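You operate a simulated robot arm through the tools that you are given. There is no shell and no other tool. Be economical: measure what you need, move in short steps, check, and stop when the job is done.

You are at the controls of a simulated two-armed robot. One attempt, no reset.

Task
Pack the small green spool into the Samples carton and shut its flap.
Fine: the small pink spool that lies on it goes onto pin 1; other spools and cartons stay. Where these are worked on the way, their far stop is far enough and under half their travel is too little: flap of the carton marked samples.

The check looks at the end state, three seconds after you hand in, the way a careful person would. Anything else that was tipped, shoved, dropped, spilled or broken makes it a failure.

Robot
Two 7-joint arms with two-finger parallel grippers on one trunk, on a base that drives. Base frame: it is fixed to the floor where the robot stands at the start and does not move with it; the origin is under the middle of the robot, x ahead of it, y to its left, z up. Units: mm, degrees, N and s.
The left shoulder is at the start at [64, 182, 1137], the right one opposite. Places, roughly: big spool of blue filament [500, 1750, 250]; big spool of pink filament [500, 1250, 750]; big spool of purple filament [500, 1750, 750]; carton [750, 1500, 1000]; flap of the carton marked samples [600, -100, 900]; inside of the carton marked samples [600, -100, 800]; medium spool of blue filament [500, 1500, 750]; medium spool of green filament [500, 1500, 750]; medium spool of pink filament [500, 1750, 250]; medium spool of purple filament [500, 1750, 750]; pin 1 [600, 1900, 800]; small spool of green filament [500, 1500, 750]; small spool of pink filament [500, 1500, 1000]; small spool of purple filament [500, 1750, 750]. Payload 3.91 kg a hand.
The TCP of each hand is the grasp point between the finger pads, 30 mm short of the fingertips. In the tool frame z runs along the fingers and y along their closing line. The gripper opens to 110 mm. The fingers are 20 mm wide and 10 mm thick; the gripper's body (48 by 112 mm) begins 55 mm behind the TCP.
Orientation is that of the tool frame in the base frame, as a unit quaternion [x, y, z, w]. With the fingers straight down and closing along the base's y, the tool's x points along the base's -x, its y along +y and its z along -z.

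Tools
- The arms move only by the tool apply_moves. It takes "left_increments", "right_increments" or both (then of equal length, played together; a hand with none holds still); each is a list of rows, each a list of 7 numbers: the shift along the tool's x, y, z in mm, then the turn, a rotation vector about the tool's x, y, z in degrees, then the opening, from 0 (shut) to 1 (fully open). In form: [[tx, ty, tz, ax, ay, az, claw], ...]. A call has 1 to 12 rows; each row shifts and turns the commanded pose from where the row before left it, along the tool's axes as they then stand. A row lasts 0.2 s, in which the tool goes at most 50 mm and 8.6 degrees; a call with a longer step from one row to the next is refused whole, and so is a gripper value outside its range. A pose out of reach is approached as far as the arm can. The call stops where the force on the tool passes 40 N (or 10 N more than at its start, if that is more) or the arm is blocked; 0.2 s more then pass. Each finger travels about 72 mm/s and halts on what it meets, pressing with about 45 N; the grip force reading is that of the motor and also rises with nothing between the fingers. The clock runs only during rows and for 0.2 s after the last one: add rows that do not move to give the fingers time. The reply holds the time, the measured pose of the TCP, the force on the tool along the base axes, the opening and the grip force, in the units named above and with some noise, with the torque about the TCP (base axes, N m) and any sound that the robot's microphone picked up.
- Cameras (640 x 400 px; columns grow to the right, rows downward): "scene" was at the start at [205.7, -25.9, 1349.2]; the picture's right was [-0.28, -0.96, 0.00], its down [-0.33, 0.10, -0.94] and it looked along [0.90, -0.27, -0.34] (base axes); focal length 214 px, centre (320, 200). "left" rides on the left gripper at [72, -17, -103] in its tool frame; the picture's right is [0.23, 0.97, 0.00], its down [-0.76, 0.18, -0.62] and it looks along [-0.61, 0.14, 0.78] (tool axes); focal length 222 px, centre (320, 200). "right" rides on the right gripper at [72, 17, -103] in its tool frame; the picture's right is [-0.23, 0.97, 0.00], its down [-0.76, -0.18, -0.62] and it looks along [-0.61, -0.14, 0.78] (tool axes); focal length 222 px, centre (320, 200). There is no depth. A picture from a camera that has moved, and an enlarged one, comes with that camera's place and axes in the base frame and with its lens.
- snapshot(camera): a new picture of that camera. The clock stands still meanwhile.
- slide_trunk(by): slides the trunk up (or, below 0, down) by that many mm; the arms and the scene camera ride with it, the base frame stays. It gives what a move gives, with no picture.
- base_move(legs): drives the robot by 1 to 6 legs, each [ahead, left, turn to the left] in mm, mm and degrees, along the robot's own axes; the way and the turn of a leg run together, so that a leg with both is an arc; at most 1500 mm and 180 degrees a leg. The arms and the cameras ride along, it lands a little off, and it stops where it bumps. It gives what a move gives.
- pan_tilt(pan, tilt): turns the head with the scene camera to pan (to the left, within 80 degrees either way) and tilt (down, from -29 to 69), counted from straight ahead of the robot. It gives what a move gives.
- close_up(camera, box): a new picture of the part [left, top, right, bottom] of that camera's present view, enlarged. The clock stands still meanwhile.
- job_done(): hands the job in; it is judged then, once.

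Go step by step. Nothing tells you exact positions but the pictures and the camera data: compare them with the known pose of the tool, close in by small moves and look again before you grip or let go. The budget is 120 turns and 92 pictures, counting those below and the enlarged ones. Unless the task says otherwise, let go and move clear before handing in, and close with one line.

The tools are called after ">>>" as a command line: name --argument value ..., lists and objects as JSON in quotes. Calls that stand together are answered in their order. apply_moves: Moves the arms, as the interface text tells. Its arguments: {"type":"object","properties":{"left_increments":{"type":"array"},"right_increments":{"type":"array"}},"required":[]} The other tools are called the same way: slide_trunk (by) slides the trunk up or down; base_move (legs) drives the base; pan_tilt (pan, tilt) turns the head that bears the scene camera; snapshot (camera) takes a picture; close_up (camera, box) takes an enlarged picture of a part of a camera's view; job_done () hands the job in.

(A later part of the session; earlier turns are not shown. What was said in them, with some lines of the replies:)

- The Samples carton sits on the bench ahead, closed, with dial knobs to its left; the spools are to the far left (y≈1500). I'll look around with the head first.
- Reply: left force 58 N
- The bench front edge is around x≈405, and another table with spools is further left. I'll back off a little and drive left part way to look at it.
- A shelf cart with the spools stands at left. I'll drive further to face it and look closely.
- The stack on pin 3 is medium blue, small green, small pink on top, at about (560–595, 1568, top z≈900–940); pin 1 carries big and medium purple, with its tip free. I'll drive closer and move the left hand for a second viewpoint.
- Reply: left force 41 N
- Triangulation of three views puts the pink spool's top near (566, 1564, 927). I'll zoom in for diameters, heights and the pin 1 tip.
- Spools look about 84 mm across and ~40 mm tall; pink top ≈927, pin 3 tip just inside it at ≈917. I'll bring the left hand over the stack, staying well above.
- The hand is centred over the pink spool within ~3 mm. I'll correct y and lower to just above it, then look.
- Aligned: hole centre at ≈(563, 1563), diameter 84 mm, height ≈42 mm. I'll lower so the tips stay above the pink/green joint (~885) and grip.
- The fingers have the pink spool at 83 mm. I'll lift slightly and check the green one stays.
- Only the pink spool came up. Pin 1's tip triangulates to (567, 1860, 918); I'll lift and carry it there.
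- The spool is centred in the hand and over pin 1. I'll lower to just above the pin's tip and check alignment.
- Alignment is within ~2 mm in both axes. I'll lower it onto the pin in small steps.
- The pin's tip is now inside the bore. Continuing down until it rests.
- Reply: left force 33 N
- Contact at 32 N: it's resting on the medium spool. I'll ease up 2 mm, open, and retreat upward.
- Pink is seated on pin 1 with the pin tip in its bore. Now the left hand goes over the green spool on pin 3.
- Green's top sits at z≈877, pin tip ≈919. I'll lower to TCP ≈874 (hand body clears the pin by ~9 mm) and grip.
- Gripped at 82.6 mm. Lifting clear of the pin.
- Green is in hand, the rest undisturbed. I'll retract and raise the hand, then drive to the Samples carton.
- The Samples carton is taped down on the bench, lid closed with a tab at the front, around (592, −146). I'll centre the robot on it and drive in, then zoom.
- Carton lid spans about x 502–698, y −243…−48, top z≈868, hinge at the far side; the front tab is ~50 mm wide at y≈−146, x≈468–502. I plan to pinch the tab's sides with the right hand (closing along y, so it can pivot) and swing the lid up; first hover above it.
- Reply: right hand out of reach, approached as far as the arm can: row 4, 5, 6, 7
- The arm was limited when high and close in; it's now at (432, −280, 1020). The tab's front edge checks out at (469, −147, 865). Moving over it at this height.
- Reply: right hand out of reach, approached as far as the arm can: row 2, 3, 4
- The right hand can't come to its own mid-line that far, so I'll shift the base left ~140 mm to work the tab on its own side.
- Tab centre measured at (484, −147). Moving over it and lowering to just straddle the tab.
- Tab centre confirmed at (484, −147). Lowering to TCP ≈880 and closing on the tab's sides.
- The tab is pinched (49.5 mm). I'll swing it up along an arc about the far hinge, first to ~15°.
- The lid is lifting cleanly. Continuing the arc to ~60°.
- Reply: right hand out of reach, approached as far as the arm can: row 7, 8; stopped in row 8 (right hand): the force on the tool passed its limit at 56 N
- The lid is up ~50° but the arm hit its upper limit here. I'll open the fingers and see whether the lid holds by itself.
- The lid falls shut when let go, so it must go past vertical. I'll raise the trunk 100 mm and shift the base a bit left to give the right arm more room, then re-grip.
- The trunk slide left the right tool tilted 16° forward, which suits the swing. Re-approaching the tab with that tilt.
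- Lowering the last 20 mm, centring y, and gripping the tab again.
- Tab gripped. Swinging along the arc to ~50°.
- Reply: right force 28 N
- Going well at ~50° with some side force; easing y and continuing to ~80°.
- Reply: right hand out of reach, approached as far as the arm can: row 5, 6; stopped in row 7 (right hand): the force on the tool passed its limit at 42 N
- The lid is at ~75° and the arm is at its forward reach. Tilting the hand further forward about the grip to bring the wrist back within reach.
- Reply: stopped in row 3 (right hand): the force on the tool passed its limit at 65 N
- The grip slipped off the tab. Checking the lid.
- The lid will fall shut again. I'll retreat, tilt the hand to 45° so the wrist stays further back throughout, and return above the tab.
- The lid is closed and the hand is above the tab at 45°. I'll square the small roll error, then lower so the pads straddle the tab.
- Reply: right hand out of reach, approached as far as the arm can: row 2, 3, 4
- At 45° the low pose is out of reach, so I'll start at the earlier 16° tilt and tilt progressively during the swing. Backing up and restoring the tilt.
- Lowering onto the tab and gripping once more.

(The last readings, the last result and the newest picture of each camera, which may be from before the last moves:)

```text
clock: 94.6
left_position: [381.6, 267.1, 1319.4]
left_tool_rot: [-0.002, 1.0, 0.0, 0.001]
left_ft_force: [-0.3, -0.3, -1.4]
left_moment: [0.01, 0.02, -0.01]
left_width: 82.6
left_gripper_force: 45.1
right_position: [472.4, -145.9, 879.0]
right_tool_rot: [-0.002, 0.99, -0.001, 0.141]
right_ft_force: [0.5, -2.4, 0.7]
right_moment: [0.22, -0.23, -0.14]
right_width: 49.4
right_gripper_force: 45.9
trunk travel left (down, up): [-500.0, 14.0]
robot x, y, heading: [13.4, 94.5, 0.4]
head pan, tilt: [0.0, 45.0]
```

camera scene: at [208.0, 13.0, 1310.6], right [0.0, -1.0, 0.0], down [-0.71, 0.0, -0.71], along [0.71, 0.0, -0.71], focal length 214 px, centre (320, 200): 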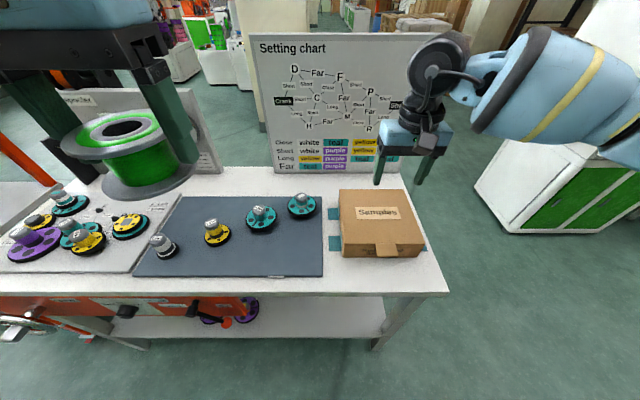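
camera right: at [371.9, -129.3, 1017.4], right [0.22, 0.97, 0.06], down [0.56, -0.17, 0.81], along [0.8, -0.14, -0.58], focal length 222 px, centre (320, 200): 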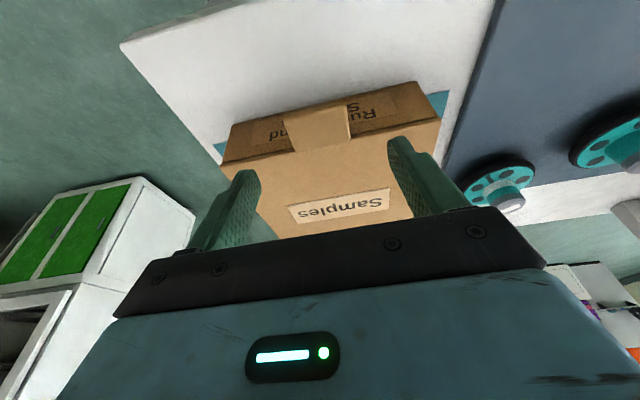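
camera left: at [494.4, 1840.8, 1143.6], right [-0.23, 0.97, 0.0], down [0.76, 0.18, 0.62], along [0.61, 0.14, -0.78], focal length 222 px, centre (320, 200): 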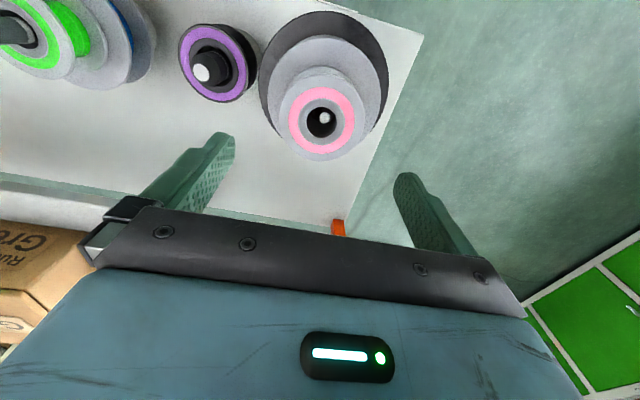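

Tab gripped at 49.4 mm with little side force. Swinging to ~45° while tilting the hand forward gradually.

>>> apply_moves --right_increments '[[-6, 0, -18.1, 0, 0, 0, 0.2], [-7.6, 0, -17.5, 0, 0, 0, 0.2], [-7.9, 0, -16.8, 0, -4, 0, 0.2], [-10.4, 0, -15.1, 0, -4, 0, 0.2], [-12.6, 0, -13.2, 0, -4, 0, 0.2], [-14.5, 0, -10.7, 0, -4, 0, 0.2], [-16, 0, -8.2, 0, -4, 0, 0.2], [-17.4, 0, -5.4, 0, -3, 0, 0.2], [-18, 0, -2.8, 0, -3, 0, 0.2], [0, 0, 0, 0, 0, 0, 0.2]]'

>>> close_up --camera "scene" --box '[300, 100, 500, 300]'

```text
clock: 96.8
left_position: [380.7, 267.8, 1319.1]
left_tool_rot: [-0.002, 1.0, 0.0, 0.001]
left_ft_force: [-0.8, -0.4, -0.7]
left_moment: [0.01, 0.0, 0.02]
left_width: 82.3
left_gripper_force: 45.3
right_position: [527.8, -145.3, 1031.0]
right_tool_rot: [-0.002, 0.933, -0.001, 0.36]
right_ft_force: [-5.1, 1.7, -2.8]
right_moment: [0.03, 1.44, 0.06]
right_width: 49.7
right_gripper_force: 45.0
trunk travel left (down, up): [-500.0, 14.0]
robot x, y, heading: [12.1, 93.2, 0.2]
head pan, tilt: [0.0, 45.0]
```

```text
2.00 times, centred on (400, 200) of scene
camera zoom: at [123.4, 93.8, 1430.6], right [0.01, -1.0, 0.0], down [-0.71, 0.0, -0.71], along [0.71, 0.0, -0.71], focal length 429 px, centre (160, 200)
```

zoom: 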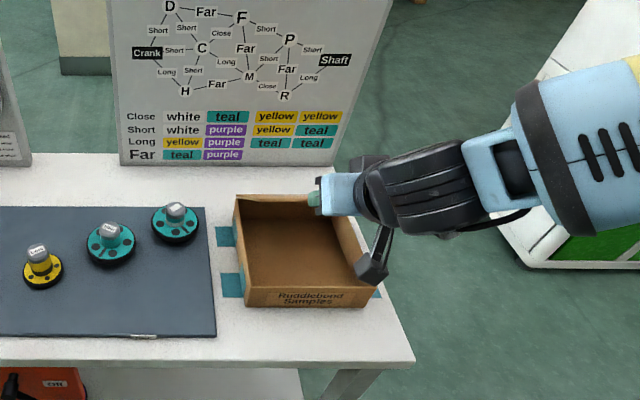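

Very low forces this time. Continuing to ~80°.

>>> apply_moves --right_increments '[[-18.4, 0, -0.1, 0, -2, 0, 0.2], [-18.4, 0, 2.2, 0, -2, 0, 0.2], [-17.9, 0, 4.4, 0, -2, 0, 0.2], [-17.3, 0, 6.6, 0, -2, 0, 0.2], [-16.3, 0, 8.9, 0, -2, 0, 0.2], [-15.1, 0, 10.8, 0, -2, 0, 0.2], [-14.1, 0, 12.8, 0, -1, 0, 0.2], [0, 0, 0, 0, 0, 0, 0.2]]'

```text
clock: 98.6
left_position: [378.6, 266.8, 1320.9]
left_tool_rot: [-0.002, 1.0, 0.0, 0.002]
left_ft_force: [-0.7, 0.2, -0.6]
left_moment: [0.0, -0.01, -0.01]
left_width: 82.4
left_gripper_force: 44.7
right_position: [642.8, -145.3, 1092.9]
right_tool_rot: [-0.001, 0.885, -0.001, 0.465]
right_ft_force: [-5.8, -6.4, 14.0]
right_moment: [0.35, 0.4, -0.37]
right_width: 49.4
right_gripper_force: 45.1
trunk travel left (down, up): [-500.0, 14.0]
robot x, y, heading: [7.5, 94.7, 0.3]
head pan, tilt: [0.0, 45.0]
```

Still in reach at 80°. Pushing past vertical to ~100°.

>>> apply_moves --right_increments '[[-12, 0, 14.8, 0, -1, 0, 0.2], [-11, 0, 16, 0, 0, 0, 0.2], [-9.8, 0, 16.6, 0, 0, 0, 0.2], [-8.5, 0, 17.1, 0, 0, 0, 0.2], [0, 0, 0, 0, 0, 0, 0.2]]'

>>> close_up --camera "scene" --box '[300, 100, 500, 300]'

```text
clock: 99.8
left_position: [381.0, 269.0, 1318.7]
left_tool_rot: [-0.003, 1.0, 0.0, 0.001]
left_ft_force: [-0.3, 0.0, -0.4]
left_moment: [0.0, -0.05, 0.01]
left_width: 82.1
left_gripper_force: 45.1
right_position: [710.7, -145.1, 1091.6]
right_tool_rot: [-0.003, 0.881, 0.001, 0.472]
right_ft_force: [-1.9, 4.6, 13.4]
right_moment: [0.7, 0.56, -0.03]
right_width: 49.3
right_gripper_force: 45.5
right hand out of reach, approached as far as the arm can: row 4
trunk travel left (down, up): [-500.0, 14.0]
robot x, y, heading: [11.5, 94.1, 0.5]
head pan, tilt: [0.0, 45.0]
```

```text
2.00 times, centred on (400, 200) of scene
camera zoom: at [122.2, 95.0, 1430.7], right [0.01, -1.0, 0.0], down [-0.71, 0.0, -0.71], along [0.71, 0.0, -0.71], focal length 429 px, centre (160, 200)
```

zoom: 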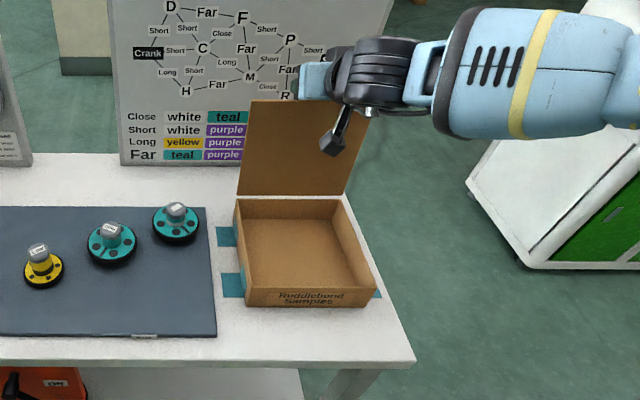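

The lid is past vertical (~97°). Opening the fingers and backing away to see if it stays.

>>> apply_moves --right_increments '[[0, 0, 0, 0, 0, 0, 0.4], [0, 0, 0, 0, 0, 0, 0.65], [0, 0, 0, 0, 0, 0, 0.8], [0, 0, -25, 0, 0, 0, 0.8], [0, 0, -40, 0, 0, 0, 0.8], [0, 0, -40, 0, 0, 0, 0.8], [0, 0, 0, 0, 0, 0, 0.8]]'

>>> close_up --camera "scene" --box '[300, 100, 500, 300]'

```text
clock: 101.4
left_position: [382.1, 267.0, 1319.4]
left_tool_rot: [-0.002, 1.0, 0.0, 0.0]
left_ft_force: [-0.4, 0.1, -0.6]
left_moment: [-0.02, 0.01, 0.04]
left_width: 82.2
left_gripper_force: 44.8
right_position: [623.1, -150.5, 1147.6]
right_tool_rot: [0.0, 0.883, -0.002, 0.47]
right_ft_force: [0.1, -0.7, 0.1]
right_moment: [-0.02, 0.0, -0.02]
right_width: 88.1
right_gripper_force: 0.0
trunk travel left (down, up): [-500.0, 14.0]
robot x, y, heading: [12.6, 93.3, 0.3]
head pan, tilt: [0.0, 45.0]
```

```text
2.00 times, centred on (400, 200) of scene
camera zoom: at [124.9, 93.5, 1430.4], right [0.01, -1.0, 0.0], down [-0.71, 0.0, -0.71], along [0.71, 0.0, -0.71], focal length 429 px, centre (160, 200)
```

zoom: 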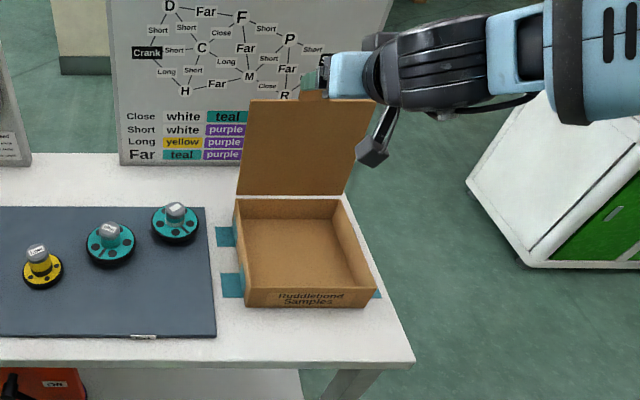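

The lid stays open on its stop. Retracting the right hand, lowering the trunk back, and shifting the base right so the left hand can place the spool.

>>> apply_moves --right_increments '[[6, -5, -38, 0, 0, 0, 0.8], [6, -10, -38, 0, 0, 0, 0.6], [6, -12, -38, 0, 0, 0, 0.4], [6, -12, -38, 0, 0, 0, 0.4], [6, -12, -38, 0, 0, 0, 0.4], [6, -15, -38, 0, 0, 0, 0.4]]'

>>> slide_trunk --by -100

>>> base_move --legs '[[0, -305, 0]]'

>>> snapshot --camera "scene"

```text
clock: 102.8
left_position: [380.3, 266.6, 1320.4]
left_tool_rot: [-0.001, 1.0, 0.001, 0.001]
left_ft_force: [0.0, 0.2, -0.8]
left_moment: [0.0, -0.01, 0.0]
left_width: 82.3
left_gripper_force: 45.2
right_position: [413.2, -217.0, 1244.3]
right_tool_rot: [-0.003, 0.882, 0.0, 0.472]
right_ft_force: [0.2, 0.7, 0.1]
right_moment: [0.0, -0.01, 0.0]
right_width: 44.2
right_gripper_force: 0.2
trunk travel left (down, up): [-500.0, 14.0]
robot x, y, heading: [10.2, 94.7, 0.2]
head pan, tilt: [0.0, 45.0]
```

```text
clock: 104.1
left_position: [379.8, 267.0, 1219.6]
left_tool_rot: [-0.002, 1.0, 0.0, 0.001]
left_ft_force: [-0.2, -1.1, -0.8]
left_moment: [-0.05, 0.02, -0.04]
left_width: 82.6
left_gripper_force: 45.1
right_position: [446.5, -216.9, 1037.5]
right_tool_rot: [-0.004, 0.936, 0.0, 0.353]
right_ft_force: [0.4, -0.8, 0.3]
right_moment: [-0.02, 0.0, 0.02]
right_width: 43.7
right_gripper_force: 0.1
trunk travel left (down, up): [-400.0, 114.0]
robot x, y, heading: [9.1, 93.8, 0.4]
head pan, tilt: [0.0, 45.0]
```

```text
clock: 107.4
left_position: [383.8, -42.5, 1219.8]
left_tool_rot: [0.0, 1.0, -0.001, 0.001]
left_ft_force: [-0.1, 0.8, -1.1]
left_moment: [0.06, 0.0, -0.02]
left_width: 82.4
left_gripper_force: 45.2
right_position: [447.2, -527.4, 1035.5]
right_tool_rot: [0.0, 0.936, -0.001, 0.353]
right_ft_force: [-0.6, -0.1, -0.7]
right_moment: [0.0, 0.01, 0.0]
right_width: 43.8
right_gripper_force: 0.1
trunk travel left (down, up): [-400.0, 114.0]
robot x, y, heading: [13.8, -216.1, 0.3]
head pan, tilt: [0.0, 45.0]
```

```text
26 pictures are left
camera scene: at [208.9, -215.2, 1310.6], right [0.0, -1.0, 0.0], down [-0.71, 0.0, -0.71], along [0.71, 0.0, -0.71], focal length 214 px, centre (320, 200)
```

scene: 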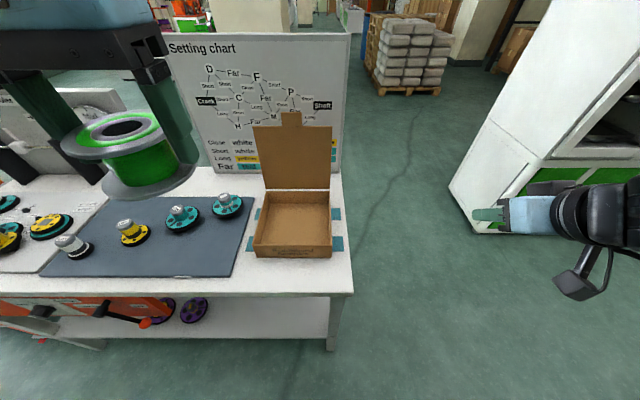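

Carton open and empty. Bringing the green spool over the carton interior at about (575, −146).

>>> apply_moves --left_increments '[[-38, -21, 0, 0, 0, 0, 0.6], [-38, -21, 0, 0, 0, 0, 0.6], [-38, -21, 0, 0, 0, 0, 0.6], [-38, -21, 0, 0, 0, 0, 0.6], [-38, -20, 0, 0, 0, 0, 0.6], [0, 0, 45, 0, 0, 0, 0.6], [0, 0, 45, 0, 0, 0, 0.6], [0, 0, 45, 0, 0, 0, 0.6], [0, 0, 45, 0, 0, 0, 0.6], [0, 0, 45, 0, 0, 0, 0.6], [0, 0, 25, 0, 0, 0, 0.6], [0, 0, 0, 0, 0, 0, 0.6]]'

>>> snapshot --camera "scene"

>>> snapshot --camera "left"

```text
clock: 110.0
left_position: [574.5, -146.2, 968.7]
left_tool_rot: [0.0, 1.0, 0.001, 0.0]
left_ft_force: [0.1, 0.5, -1.1]
left_moment: [-0.02, -0.02, 0.03]
left_width: 82.7
left_gripper_force: 45.2
right_position: [447.0, -527.0, 1036.4]
right_tool_rot: [0.0, 0.936, -0.002, 0.353]
right_ft_force: [-0.1, 0.2, 1.2]
right_moment: [0.01, 0.03, 0.02]
right_width: 43.9
right_gripper_force: 0.2
trunk travel left (down, up): [-400.0, 114.0]
robot x, y, heading: [10.3, -215.9, -0.0]
head pan, tilt: [0.0, 45.0]
```

```text
25 pictures are left
camera scene: at [208.8, -215.2, 1310.6], right [0.0, -1.0, 0.0], down [-0.71, 0.0, -0.71], along [0.71, 0.0, -0.71], focal length 214 px, centre (320, 200)
```

scene: 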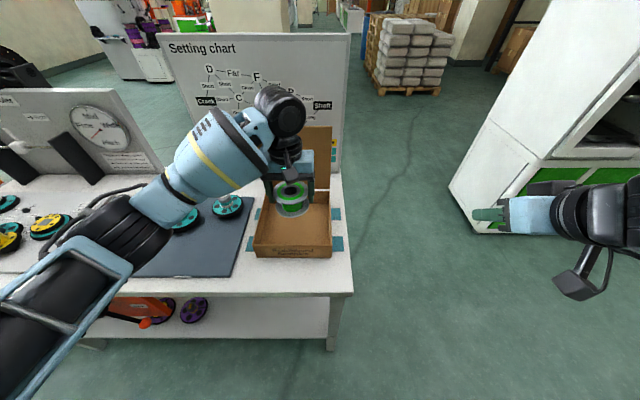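

```text
24 pictures are left
camera left: at [503.2, -165.0, 1071.7], right [-0.23, 0.97, 0.0], down [0.76, 0.18, 0.62], along [0.61, 0.14, -0.78], focal length 222 px, centre (320, 200)
```

left: 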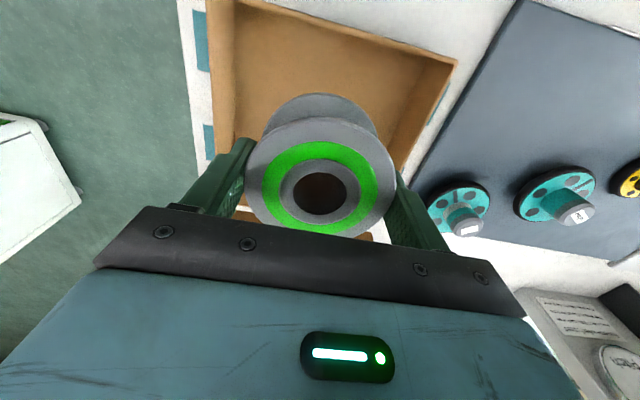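

The spool is over the carton, well centred. Lowering toward the floor of the carton.

>>> apply_moves --left_increments '[[0, 0, 35, 0, 0, 0, 0.6], [0, 0, 35, 0, 0, 0, 0.6], [0, 0, 25, 0, 0, 0, 0.6], [0, 0, 0, 0, 0, 0, 0.6]]'

>>> close_up --camera "scene" --box '[200, 100, 400, 280]'

```text
clock: 111.0
left_position: [574.3, -145.3, 873.7]
left_tool_rot: [0.0, 1.0, -0.001, 0.0]
left_ft_force: [0.7, -0.1, -2.7]
left_moment: [0.0, -0.02, 0.0]
left_width: 82.5
left_gripper_force: 44.9
right_position: [447.2, -526.7, 1037.8]
right_tool_rot: [0.0, 0.936, -0.002, 0.353]
right_ft_force: [-0.2, -0.3, 0.2]
right_moment: [-0.01, 0.01, 0.01]
right_width: 44.1
right_gripper_force: 0.1
trunk travel left (down, up): [-400.0, 114.0]
robot x, y, heading: [12.4, -219.7, 0.2]
head pan, tilt: [0.0, 45.0]
```

```text
2.22 times, centred on (300, 190) of scene
camera zoom: at [208.8, -215.2, 1310.6], right [0.0, -1.0, 0.0], down [-0.71, 0.0, -0.71], along [0.71, 0.0, -0.71], focal length 477 px, centre (364, 222)
```

zoom: 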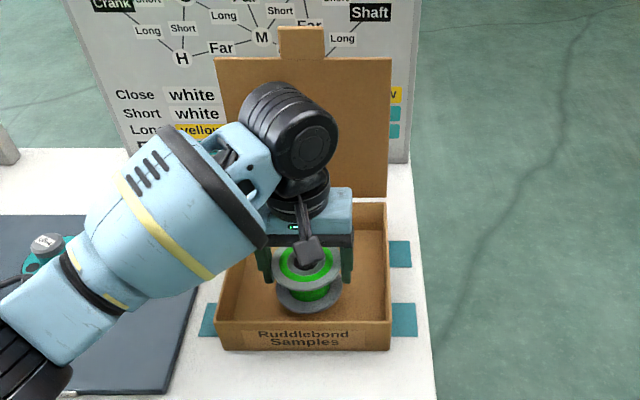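

Going down in small steps until it touches the bottom.

>>> apply_moves --left_increments '[[0, 0, 7, 0, 0, 0, 0.6], [0, 0, 6, 0, 0, 0, 0.6], [0, 0, 4, 0, 0, 0, 0.6], [0, 0, 3, 0, 0, 0, 0.6], [0, 0, 0, 0, 0, 0, 0.6]]'

```text
clock: 112.2
left_position: [573.6, -144.8, 854.0]
left_tool_rot: [0.0, 1.0, 0.001, 0.0]
left_ft_force: [0.6, 0.8, -2.0]
left_moment: [-0.03, -0.03, 0.0]
left_width: 82.4
left_gripper_force: 44.8
right_position: [447.1, -525.8, 1036.7]
right_tool_rot: [0.0, 0.935, -0.002, 0.353]
right_ft_force: [0.0, 0.2, 0.2]
right_moment: [0.03, 0.01, -0.05]
right_width: 44.2
right_gripper_force: 0.1
trunk travel left (down, up): [-400.0, 114.0]
robot x, y, heading: [10.6, -215.5, -0.1]
head pan, tilt: [0.0, 45.0]
```

>>> apply_moves --left_increments '[[0, 0, 3, 0, 0, 0, 0.6], [0, 0, 3, 0, 0, 0, 0.6], [0, 0, 3, 0, 0, 0, 0.6], [0, 0, 3, 0, 0, 0, 0.6], [0, 0, 0, 0, 0, 0, 0.6]]'

>>> close_up --camera "scene" --box '[240, 180, 360, 270]'

```text
clock: 113.4
left_position: [573.7, -146.8, 846.9]
left_tool_rot: [0.0, 1.0, -0.001, 0.005]
left_ft_force: [2.4, 3.9, 32.1]
left_moment: [0.04, -0.11, 0.01]
left_width: 82.6
left_gripper_force: 44.6
right_position: [445.2, -526.6, 1037.6]
right_tool_rot: [0.0, 0.936, -0.002, 0.353]
right_ft_force: [0.2, -0.8, 0.8]
right_moment: [0.01, 0.0, -0.01]
right_width: 43.8
right_gripper_force: 0.1
trunk travel left (down, up): [-400.0, 114.0]
robot x, y, heading: [12.3, -216.8, -0.0]
head pan, tilt: [0.0, 45.0]
```

```text
4.44 times, centred on (300, 225) of scene
camera zoom: at [206.4, -214.9, 1311.2], right [0.0, -1.0, 0.0], down [-0.71, 0.0, -0.71], along [0.71, 0.0, -0.71], focal length 953 px, centre (409, 89)
```

zoom: 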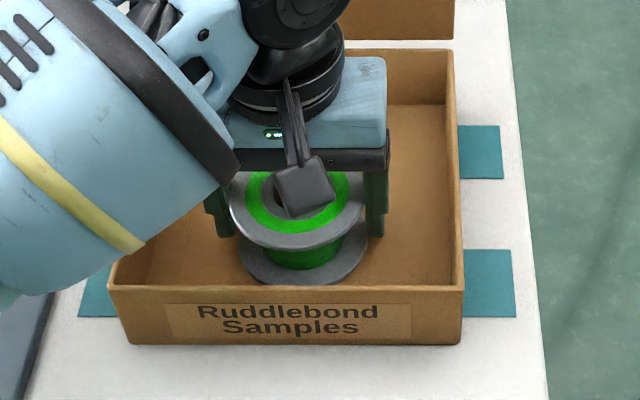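

The spool rests on the carton floor. Easing, opening and rising straight up.

>>> apply_moves --left_increments '[[0, 0, -2, 0, 0, 0, 0.6], [0, 0, -1, 0, 0, 0, 0.75], [0, 0, 0, 0, 0, 0, 0.95], [0, 0, 0, 0, 0, 0, 1], [0, 0, 0, 0, 0, 0, 1], [0, 0, -15, 0, 0, 0, 1], [0, 0, -40, 0, 0, 0, 1], [0, 0, -40, 0, 0, 0, 1], [0, 0, -40, 0, 0, 0, 1], [0, 0, -40, 0, 0, 0, 1], [0, 0, -40, 0, 0, 0, 1], [0, 0, -40, 0, 0, 0, 1]]'

>>> close_up --camera "scene" --box '[200, 80, 400, 280]'

```text
clock: 116.0
left_position: [571.3, -147.3, 1100.8]
left_tool_rot: [0.0, 1.0, 0.0, -0.001]
left_ft_force: [-0.5, -0.1, -0.2]
left_moment: [0.01, -0.02, 0.02]
left_width: 110.0
left_gripper_force: 0.1
right_position: [446.1, -527.3, 1038.0]
right_tool_rot: [0.0, 0.936, -0.001, 0.353]
right_ft_force: [-0.1, -0.9, 0.4]
right_moment: [0.0, 0.01, -0.01]
right_width: 43.8
right_gripper_force: 0.1
trunk travel left (down, up): [-400.0, 114.0]
robot x, y, heading: [12.1, -217.2, 0.2]
head pan, tilt: [0.0, 45.0]
```

```text
2.00 times, centred on (300, 180) of scene
camera zoom: at [208.2, -215.2, 1310.7], right [0.0, -1.0, 0.0], down [-0.71, 0.0, -0.71], along [0.71, 0.0, -0.71], focal length 429 px, centre (360, 240)
```

zoom: 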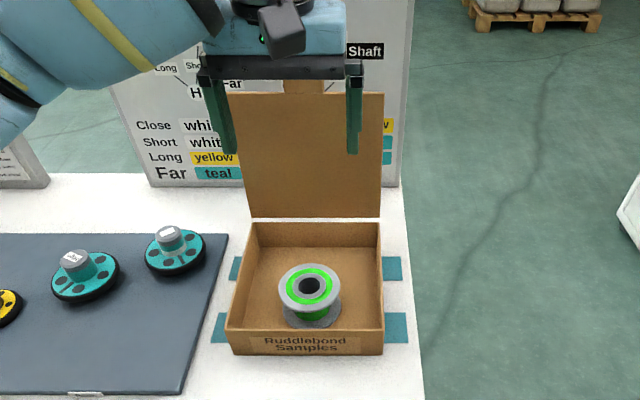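

Green sits flat inside the carton and the lid leans back ~100°. To close it I'll use the proven right-arm pose: retract the left hand, shift the base left, raise the trunk.

>>> apply_moves --left_increments '[[0, 0, -40, 0, 0, 0, 1], [38, 21, -20, 0, 0, 0, 1], [38, 21, -20, 0, 0, 0, 1], [38, 21, -20, 0, 0, 0, 1], [38, 21, -20, 0, 0, 0, 1], [38, 21, 0, 0, 0, 0, 1], [0, 0, 0, 0, 0, 0, 1]]'

>>> base_move --legs '[[0, 310, 0], [18, 0, 0]]'

>>> slide_trunk --by 100

>>> snapshot --camera "scene"

```text
clock: 117.6
left_position: [381.9, -42.7, 1221.5]
left_tool_rot: [0.0, 1.0, 0.001, 0.0]
left_ft_force: [-0.8, -0.3, 0.3]
left_moment: [-0.01, -0.04, 0.01]
left_width: 109.7
left_gripper_force: 0.1
right_position: [447.0, -527.6, 1035.8]
right_tool_rot: [0.0, 0.936, -0.001, 0.353]
right_ft_force: [0.3, 0.9, 0.0]
right_moment: [0.01, 0.0, 0.01]
right_width: 44.0
right_gripper_force: 0.1
trunk travel left (down, up): [-400.0, 114.0]
robot x, y, heading: [8.0, -211.4, -0.1]
head pan, tilt: [0.0, 45.0]
```

```text
clock: 121.3
left_position: [397.7, 269.1, 1221.9]
left_tool_rot: [-0.002, 1.0, 0.0, 0.001]
left_ft_force: [-0.1, 0.3, -0.8]
left_moment: [-0.02, 0.01, 0.02]
left_width: 110.0
left_gripper_force: 0.0
right_position: [462.7, -216.6, 1036.9]
right_tool_rot: [-0.001, 0.936, -0.001, 0.353]
right_ft_force: [0.2, 0.6, 0.4]
right_moment: [0.01, 0.03, 0.02]
right_width: 43.9
right_gripper_force: 0.1
trunk travel left (down, up): [-400.0, 114.0]
robot x, y, heading: [28.9, 93.6, 0.2]
head pan, tilt: [0.0, 45.0]
```

```text
clock: 122.6
left_position: [397.8, 268.4, 1320.4]
left_tool_rot: [-0.002, 1.0, 0.001, -0.001]
left_ft_force: [0.1, -0.7, -0.4]
left_moment: [0.03, 0.03, -0.01]
left_width: 109.8
left_gripper_force: 0.0
right_position: [464.9, -217.1, 1137.6]
right_tool_rot: [-0.001, 0.936, -0.001, 0.352]
right_ft_force: [-0.2, -0.2, -0.2]
right_moment: [0.02, -0.04, 0.0]
right_width: 44.1
right_gripper_force: 0.0
trunk travel left (down, up): [-500.0, 14.0]
robot x, y, heading: [27.6, 89.7, -0.1]
head pan, tilt: [0.0, 45.0]
```

```text
20 pictures are left
camera scene: at [142.0, 94.0, 1430.4], right [0.0, -1.0, 0.0], down [-0.71, 0.0, -0.71], along [0.71, 0.0, -0.71], focal length 214 px, centre (320, 200)
```

scene: 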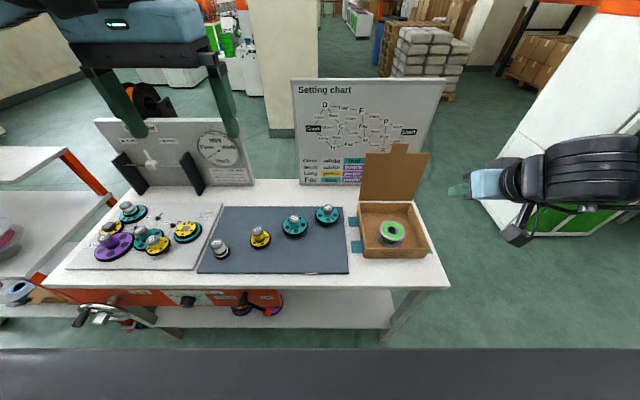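

Approaching the raised tab with the right hand from the front, tilting to 56° as before.

>>> apply_moves --right_increments '[[0, 0, 0, 0, -7.3, 0, 0.8], [0, 0, 0, 0, -7.3, 0, 0.8], [-26, 18, 34, 0, 0, 0, 0.8], [-26, 18, 34, 0, 0, 0, 0.8], [-26, 18, 34, 0, 0, 0, 0.8], [-25, 17, 34, 0, 0, 0, 0.8], [0, 0, 0, 0, 0, 0, 0.8]]'

>>> snapshot --camera "right"

>>> close_up --camera "scene" --box '[320, 110, 480, 270]'

```text
clock: 124.2
left_position: [396.2, 268.1, 1322.2]
left_tool_rot: [-0.002, 1.0, 0.001, 0.001]
left_ft_force: [-0.2, -0.2, -0.8]
left_moment: [0.02, -0.01, -0.01]
left_width: 110.2
left_gripper_force: 0.0
right_position: [634.5, -145.3, 1146.3]
right_tool_rot: [-0.001, 0.883, -0.001, 0.469]
right_ft_force: [0.3, -0.8, -0.2]
right_moment: [-0.01, -0.03, 0.02]
right_width: 88.1
right_gripper_force: 0.0
trunk travel left (down, up): [-500.0, 14.0]
robot x, y, heading: [30.7, 93.2, 0.5]
head pan, tilt: [0.0, 45.0]
```

```text
19 pictures are left
camera right: at [508.8, -129.9, 1143.5], right [0.12, 0.97, 0.19], down [-0.09, -0.18, 0.98], along [0.99, -0.14, 0.07], focal length 222 px, centre (320, 200)
```

right: 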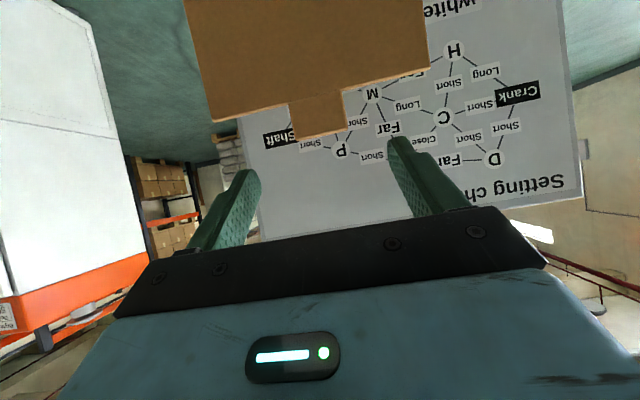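

```text
2.50 times, centred on (400, 190) of scene
camera zoom: at [140.1, 93.1, 1430.7], right [0.0, -1.0, 0.0], down [-0.71, 0.0, -0.71], along [0.71, 0.0, -0.71], focal length 536 px, centre (120, 225)
```

zoom: 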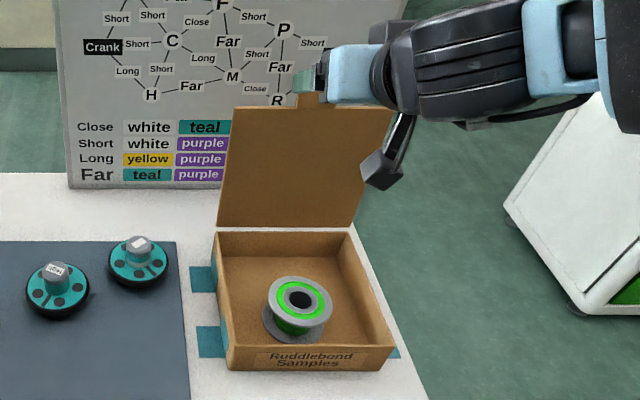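

Tab centre measured at ≈(722, −147, 1079). Sliding the open fingers onto its sides and closing.

>>> apply_moves --right_increments '[[1.4, -0.6, 30, 0, 0, 0, 0.8], [1.4, -0.6, 30, 0, 0, 0, 0.8], [1.4, -0.6, 30, 0, 0, 0, 0.8], [0, 0, 0, 0, 0, 0, 0.7], [0, 0, 0, 0, 0, 0, 0.5], [0, 0, 0, 0, 0, 0, 0.3], [0, 0, 0, 0, 0, 0, 0.2], [0, 0, 0, 0, 0, 0, 0.2]]'

>>> close_up --camera "right" --box '[180, 40, 460, 240]'

```text
clock: 126.0
left_position: [397.0, 269.1, 1323.3]
left_tool_rot: [-0.002, 1.0, 0.0, 0.001]
left_ft_force: [0.2, 0.3, -0.4]
left_moment: [-0.02, -0.03, 0.0]
left_width: 110.0
left_gripper_force: 0.0
right_position: [707.6, -146.7, 1091.9]
right_tool_rot: [-0.002, 0.883, -0.001, 0.469]
right_ft_force: [-0.7, -0.1, 2.6]
right_moment: [0.42, 0.16, 0.09]
right_width: 49.6
right_gripper_force: 45.4
trunk travel left (down, up): [-500.0, 14.0]
robot x, y, heading: [27.7, 91.7, 0.4]
head pan, tilt: [0.0, 45.0]
```

```text
2.00 times, centred on (320, 140) of right
camera zoom: at [581.2, -129.8, 1089.1], right [0.12, 0.97, 0.19], down [-0.09, -0.18, 0.98], along [0.99, -0.14, 0.07], focal length 444 px, centre (320, 320)
```

zoom: 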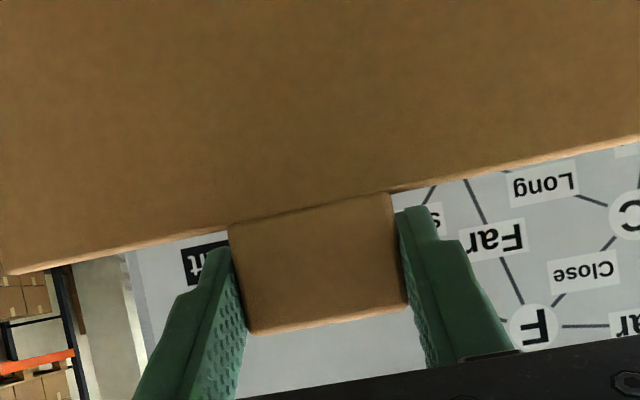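

Tab gripped. Reversing the arc to bring the lid down to ~45°.

>>> apply_moves --right_increments '[[12.7, 0, -21, 0, 0, 0, 0.2], [11.3, 0, -15.4, 0, 0, 0, 0.2], [12.4, 0, -14.2, 0, 1, 0, 0.2], [13.9, 0, -13, 0, 1, 0, 0.2], [14.7, 0, -11.3, 0, 2, 0, 0.2], [16, 0, -9.4, 0, 2, 0, 0.2], [17, 0, -7.2, 0, 2, 0, 0.2], [17.7, 0, -5, 0, 2, 0, 0.2], [18.3, 0, -2.9, 0, 2, 0, 0.2], [18.4, 0, -0.5, 0, 2, 0, 0.2], [0, 0, 0, 0, 0, 0, 0.2]]'

>>> close_up --camera "scene" --box '[320, 110, 480, 270]'

```text
clock: 128.4
left_position: [398.4, 269.2, 1321.9]
left_tool_rot: [-0.001, 1.0, 0.0, 0.0]
left_ft_force: [-0.8, 0.1, -0.5]
left_moment: [0.02, -0.01, -0.01]
left_width: 109.9
left_gripper_force: 0.0
right_position: [532.0, -146.1, 1033.1]
right_tool_rot: [-0.003, 0.934, -0.001, 0.359]
right_ft_force: [5.6, 7.3, 3.1]
right_moment: [0.25, -1.5, 0.07]
right_width: 49.8
right_gripper_force: 44.9
trunk travel left (down, up): [-500.0, 14.0]
robot x, y, heading: [28.4, 95.8, 0.4]
head pan, tilt: [0.0, 45.0]
```

```text
2.50 times, centred on (400, 190) of scene
camera zoom: at [141.4, 95.2, 1430.7], right [0.0, -1.0, 0.0], down [-0.71, 0.0, -0.71], along [0.71, 0.0, -0.71], focal length 536 px, centre (120, 225)
```

zoom: 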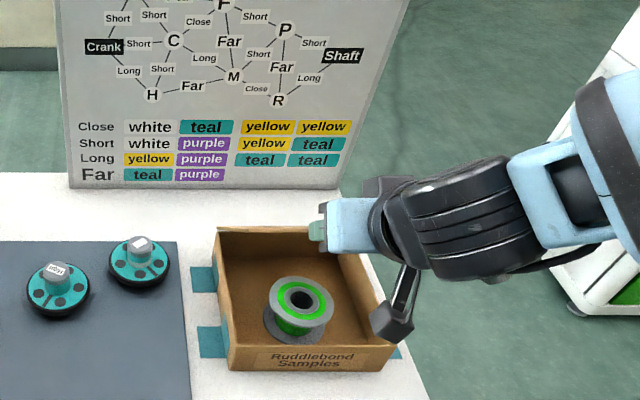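

Smooth. Lowering it the rest of the way.

>>> apply_moves --right_increments '[[18.1, 0, 1.9, 0, 3, 0, 0.2], [17.7, 0, 4.5, 0, 3, 0, 0.2], [16.5, 0, 7.1, 0, 4, 0, 0.2], [15.3, 0, 9.7, 0, 4, 0, 0.2], [13.5, 0, 12.3, 0, 4, 0, 0.2], [11.4, 0, 14.3, 0, 4, 0, 0.2], [9.1, 0, 16.2, 0, 4, 0, 0.2], [7.6, 0, 17.5, 0, 0, 0, 0.2], [4, 0, 11, 0, 0, 0, 0.2], [0, 0, 0, 0, 0, 0, 0.2]]'

>>> close_up --camera "scene" --box '[320, 150, 480, 270]'

```text
clock: 130.6
left_position: [396.5, 270.6, 1322.3]
left_tool_rot: [-0.001, 1.0, 0.0, 0.001]
left_ft_force: [-0.3, 0.4, 0.2]
left_moment: [0.0, -0.02, 0.03]
left_width: 110.0
left_gripper_force: 0.0
right_position: [470.3, -147.2, 888.7]
right_tool_rot: [-0.003, 0.99, -0.002, 0.138]
right_ft_force: [-9.4, 14.4, 4.1]
right_moment: [0.36, -0.61, -0.09]
right_width: 49.6
right_gripper_force: 44.9
trunk travel left (down, up): [-500.0, 14.0]
robot x, y, heading: [25.3, 92.0, 0.7]
head pan, tilt: [0.0, 45.0]
```

```text
3.33 times, centred on (400, 210) of scene
camera zoom: at [139.6, 96.0, 1430.6], right [0.0, -1.0, 0.0], down [-0.71, 0.0, -0.71], along [0.71, 0.0, -0.71], focal length 715 px, centre (53, 167)
```

zoom: 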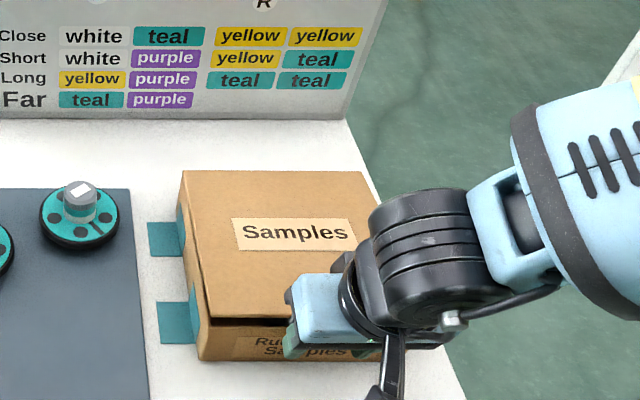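

Nearly shut. Pressing the last few millimetres, then releasing and backing away.

>>> apply_moves --right_increments '[[1.1, 0, 4, 0, 0, 0, 0.2], [1.1, 0, 4, 0, 0, 0, 0.2], [0, 0, 0, 0, 0, 0, 0.2], [0, 0, 0, 0, 0, 0, 0.5], [0, 0, 0, 0, 0, 0, 0.8], [0, 0, 0, 0, 0, 0, 0.8], [0, 0, -30, 0, 0, 0, 0.8], [0, 0, -40, 0, 0, 0, 0.8], [0, 0, -40, 0, 0, 0, 0.8], [0, -30, -30, 0, 0, 0, 0.8], [0, -40, 0, 0, 0, 0, 0.8], [0, -40, 0, 0, 0, 0, 0.8]]'

>>> close_up --camera "scene" --box '[320, 150, 480, 270]'

```text
clock: 133.2
left_position: [396.9, 266.7, 1322.4]
left_tool_rot: [-0.001, 1.0, 0.001, 0.001]
left_ft_force: [-0.1, 0.3, 0.5]
left_moment: [0.03, -0.02, -0.02]
left_width: 110.1
left_gripper_force: 0.1
right_position: [433.1, -261.5, 1014.7]
right_tool_rot: [-0.003, 0.99, -0.001, 0.138]
right_ft_force: [0.2, -0.8, 0.3]
right_moment: [0.02, 0.03, 0.0]
right_width: 88.1
right_gripper_force: 0.0
trunk travel left (down, up): [-500.0, 14.0]
robot x, y, heading: [25.6, 98.3, 0.4]
head pan, tilt: [0.0, 45.0]
```

```text
3.33 times, centred on (400, 210) of scene
camera zoom: at [140.5, 92.8, 1430.6], right [0.0, -1.0, 0.0], down [-0.71, 0.0, -0.71], along [0.71, 0.0, -0.71], focal length 715 px, centre (53, 167)
```

zoom: 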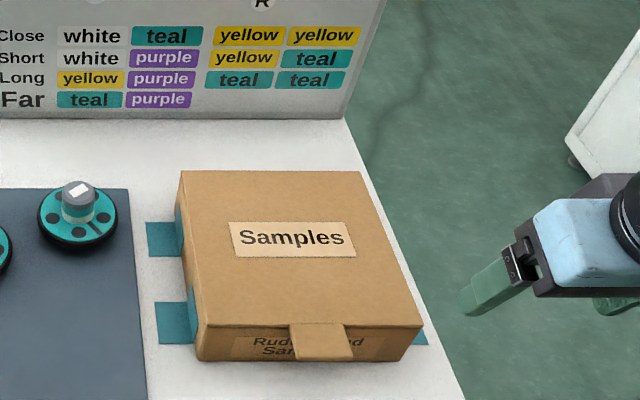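

The Samples carton is shut with the green spool inside, the pink spool is on pin 1, and both hands are clear. Handing in.

>>> job_done

```text
The job is handed in.
```

The small green spool is in the Samples carton with its flap shut, and the small pink spool is on pin 1. The flap fell shut twice before I got it open past vertical. No other spool or carton was moved, as far as the pictures show.
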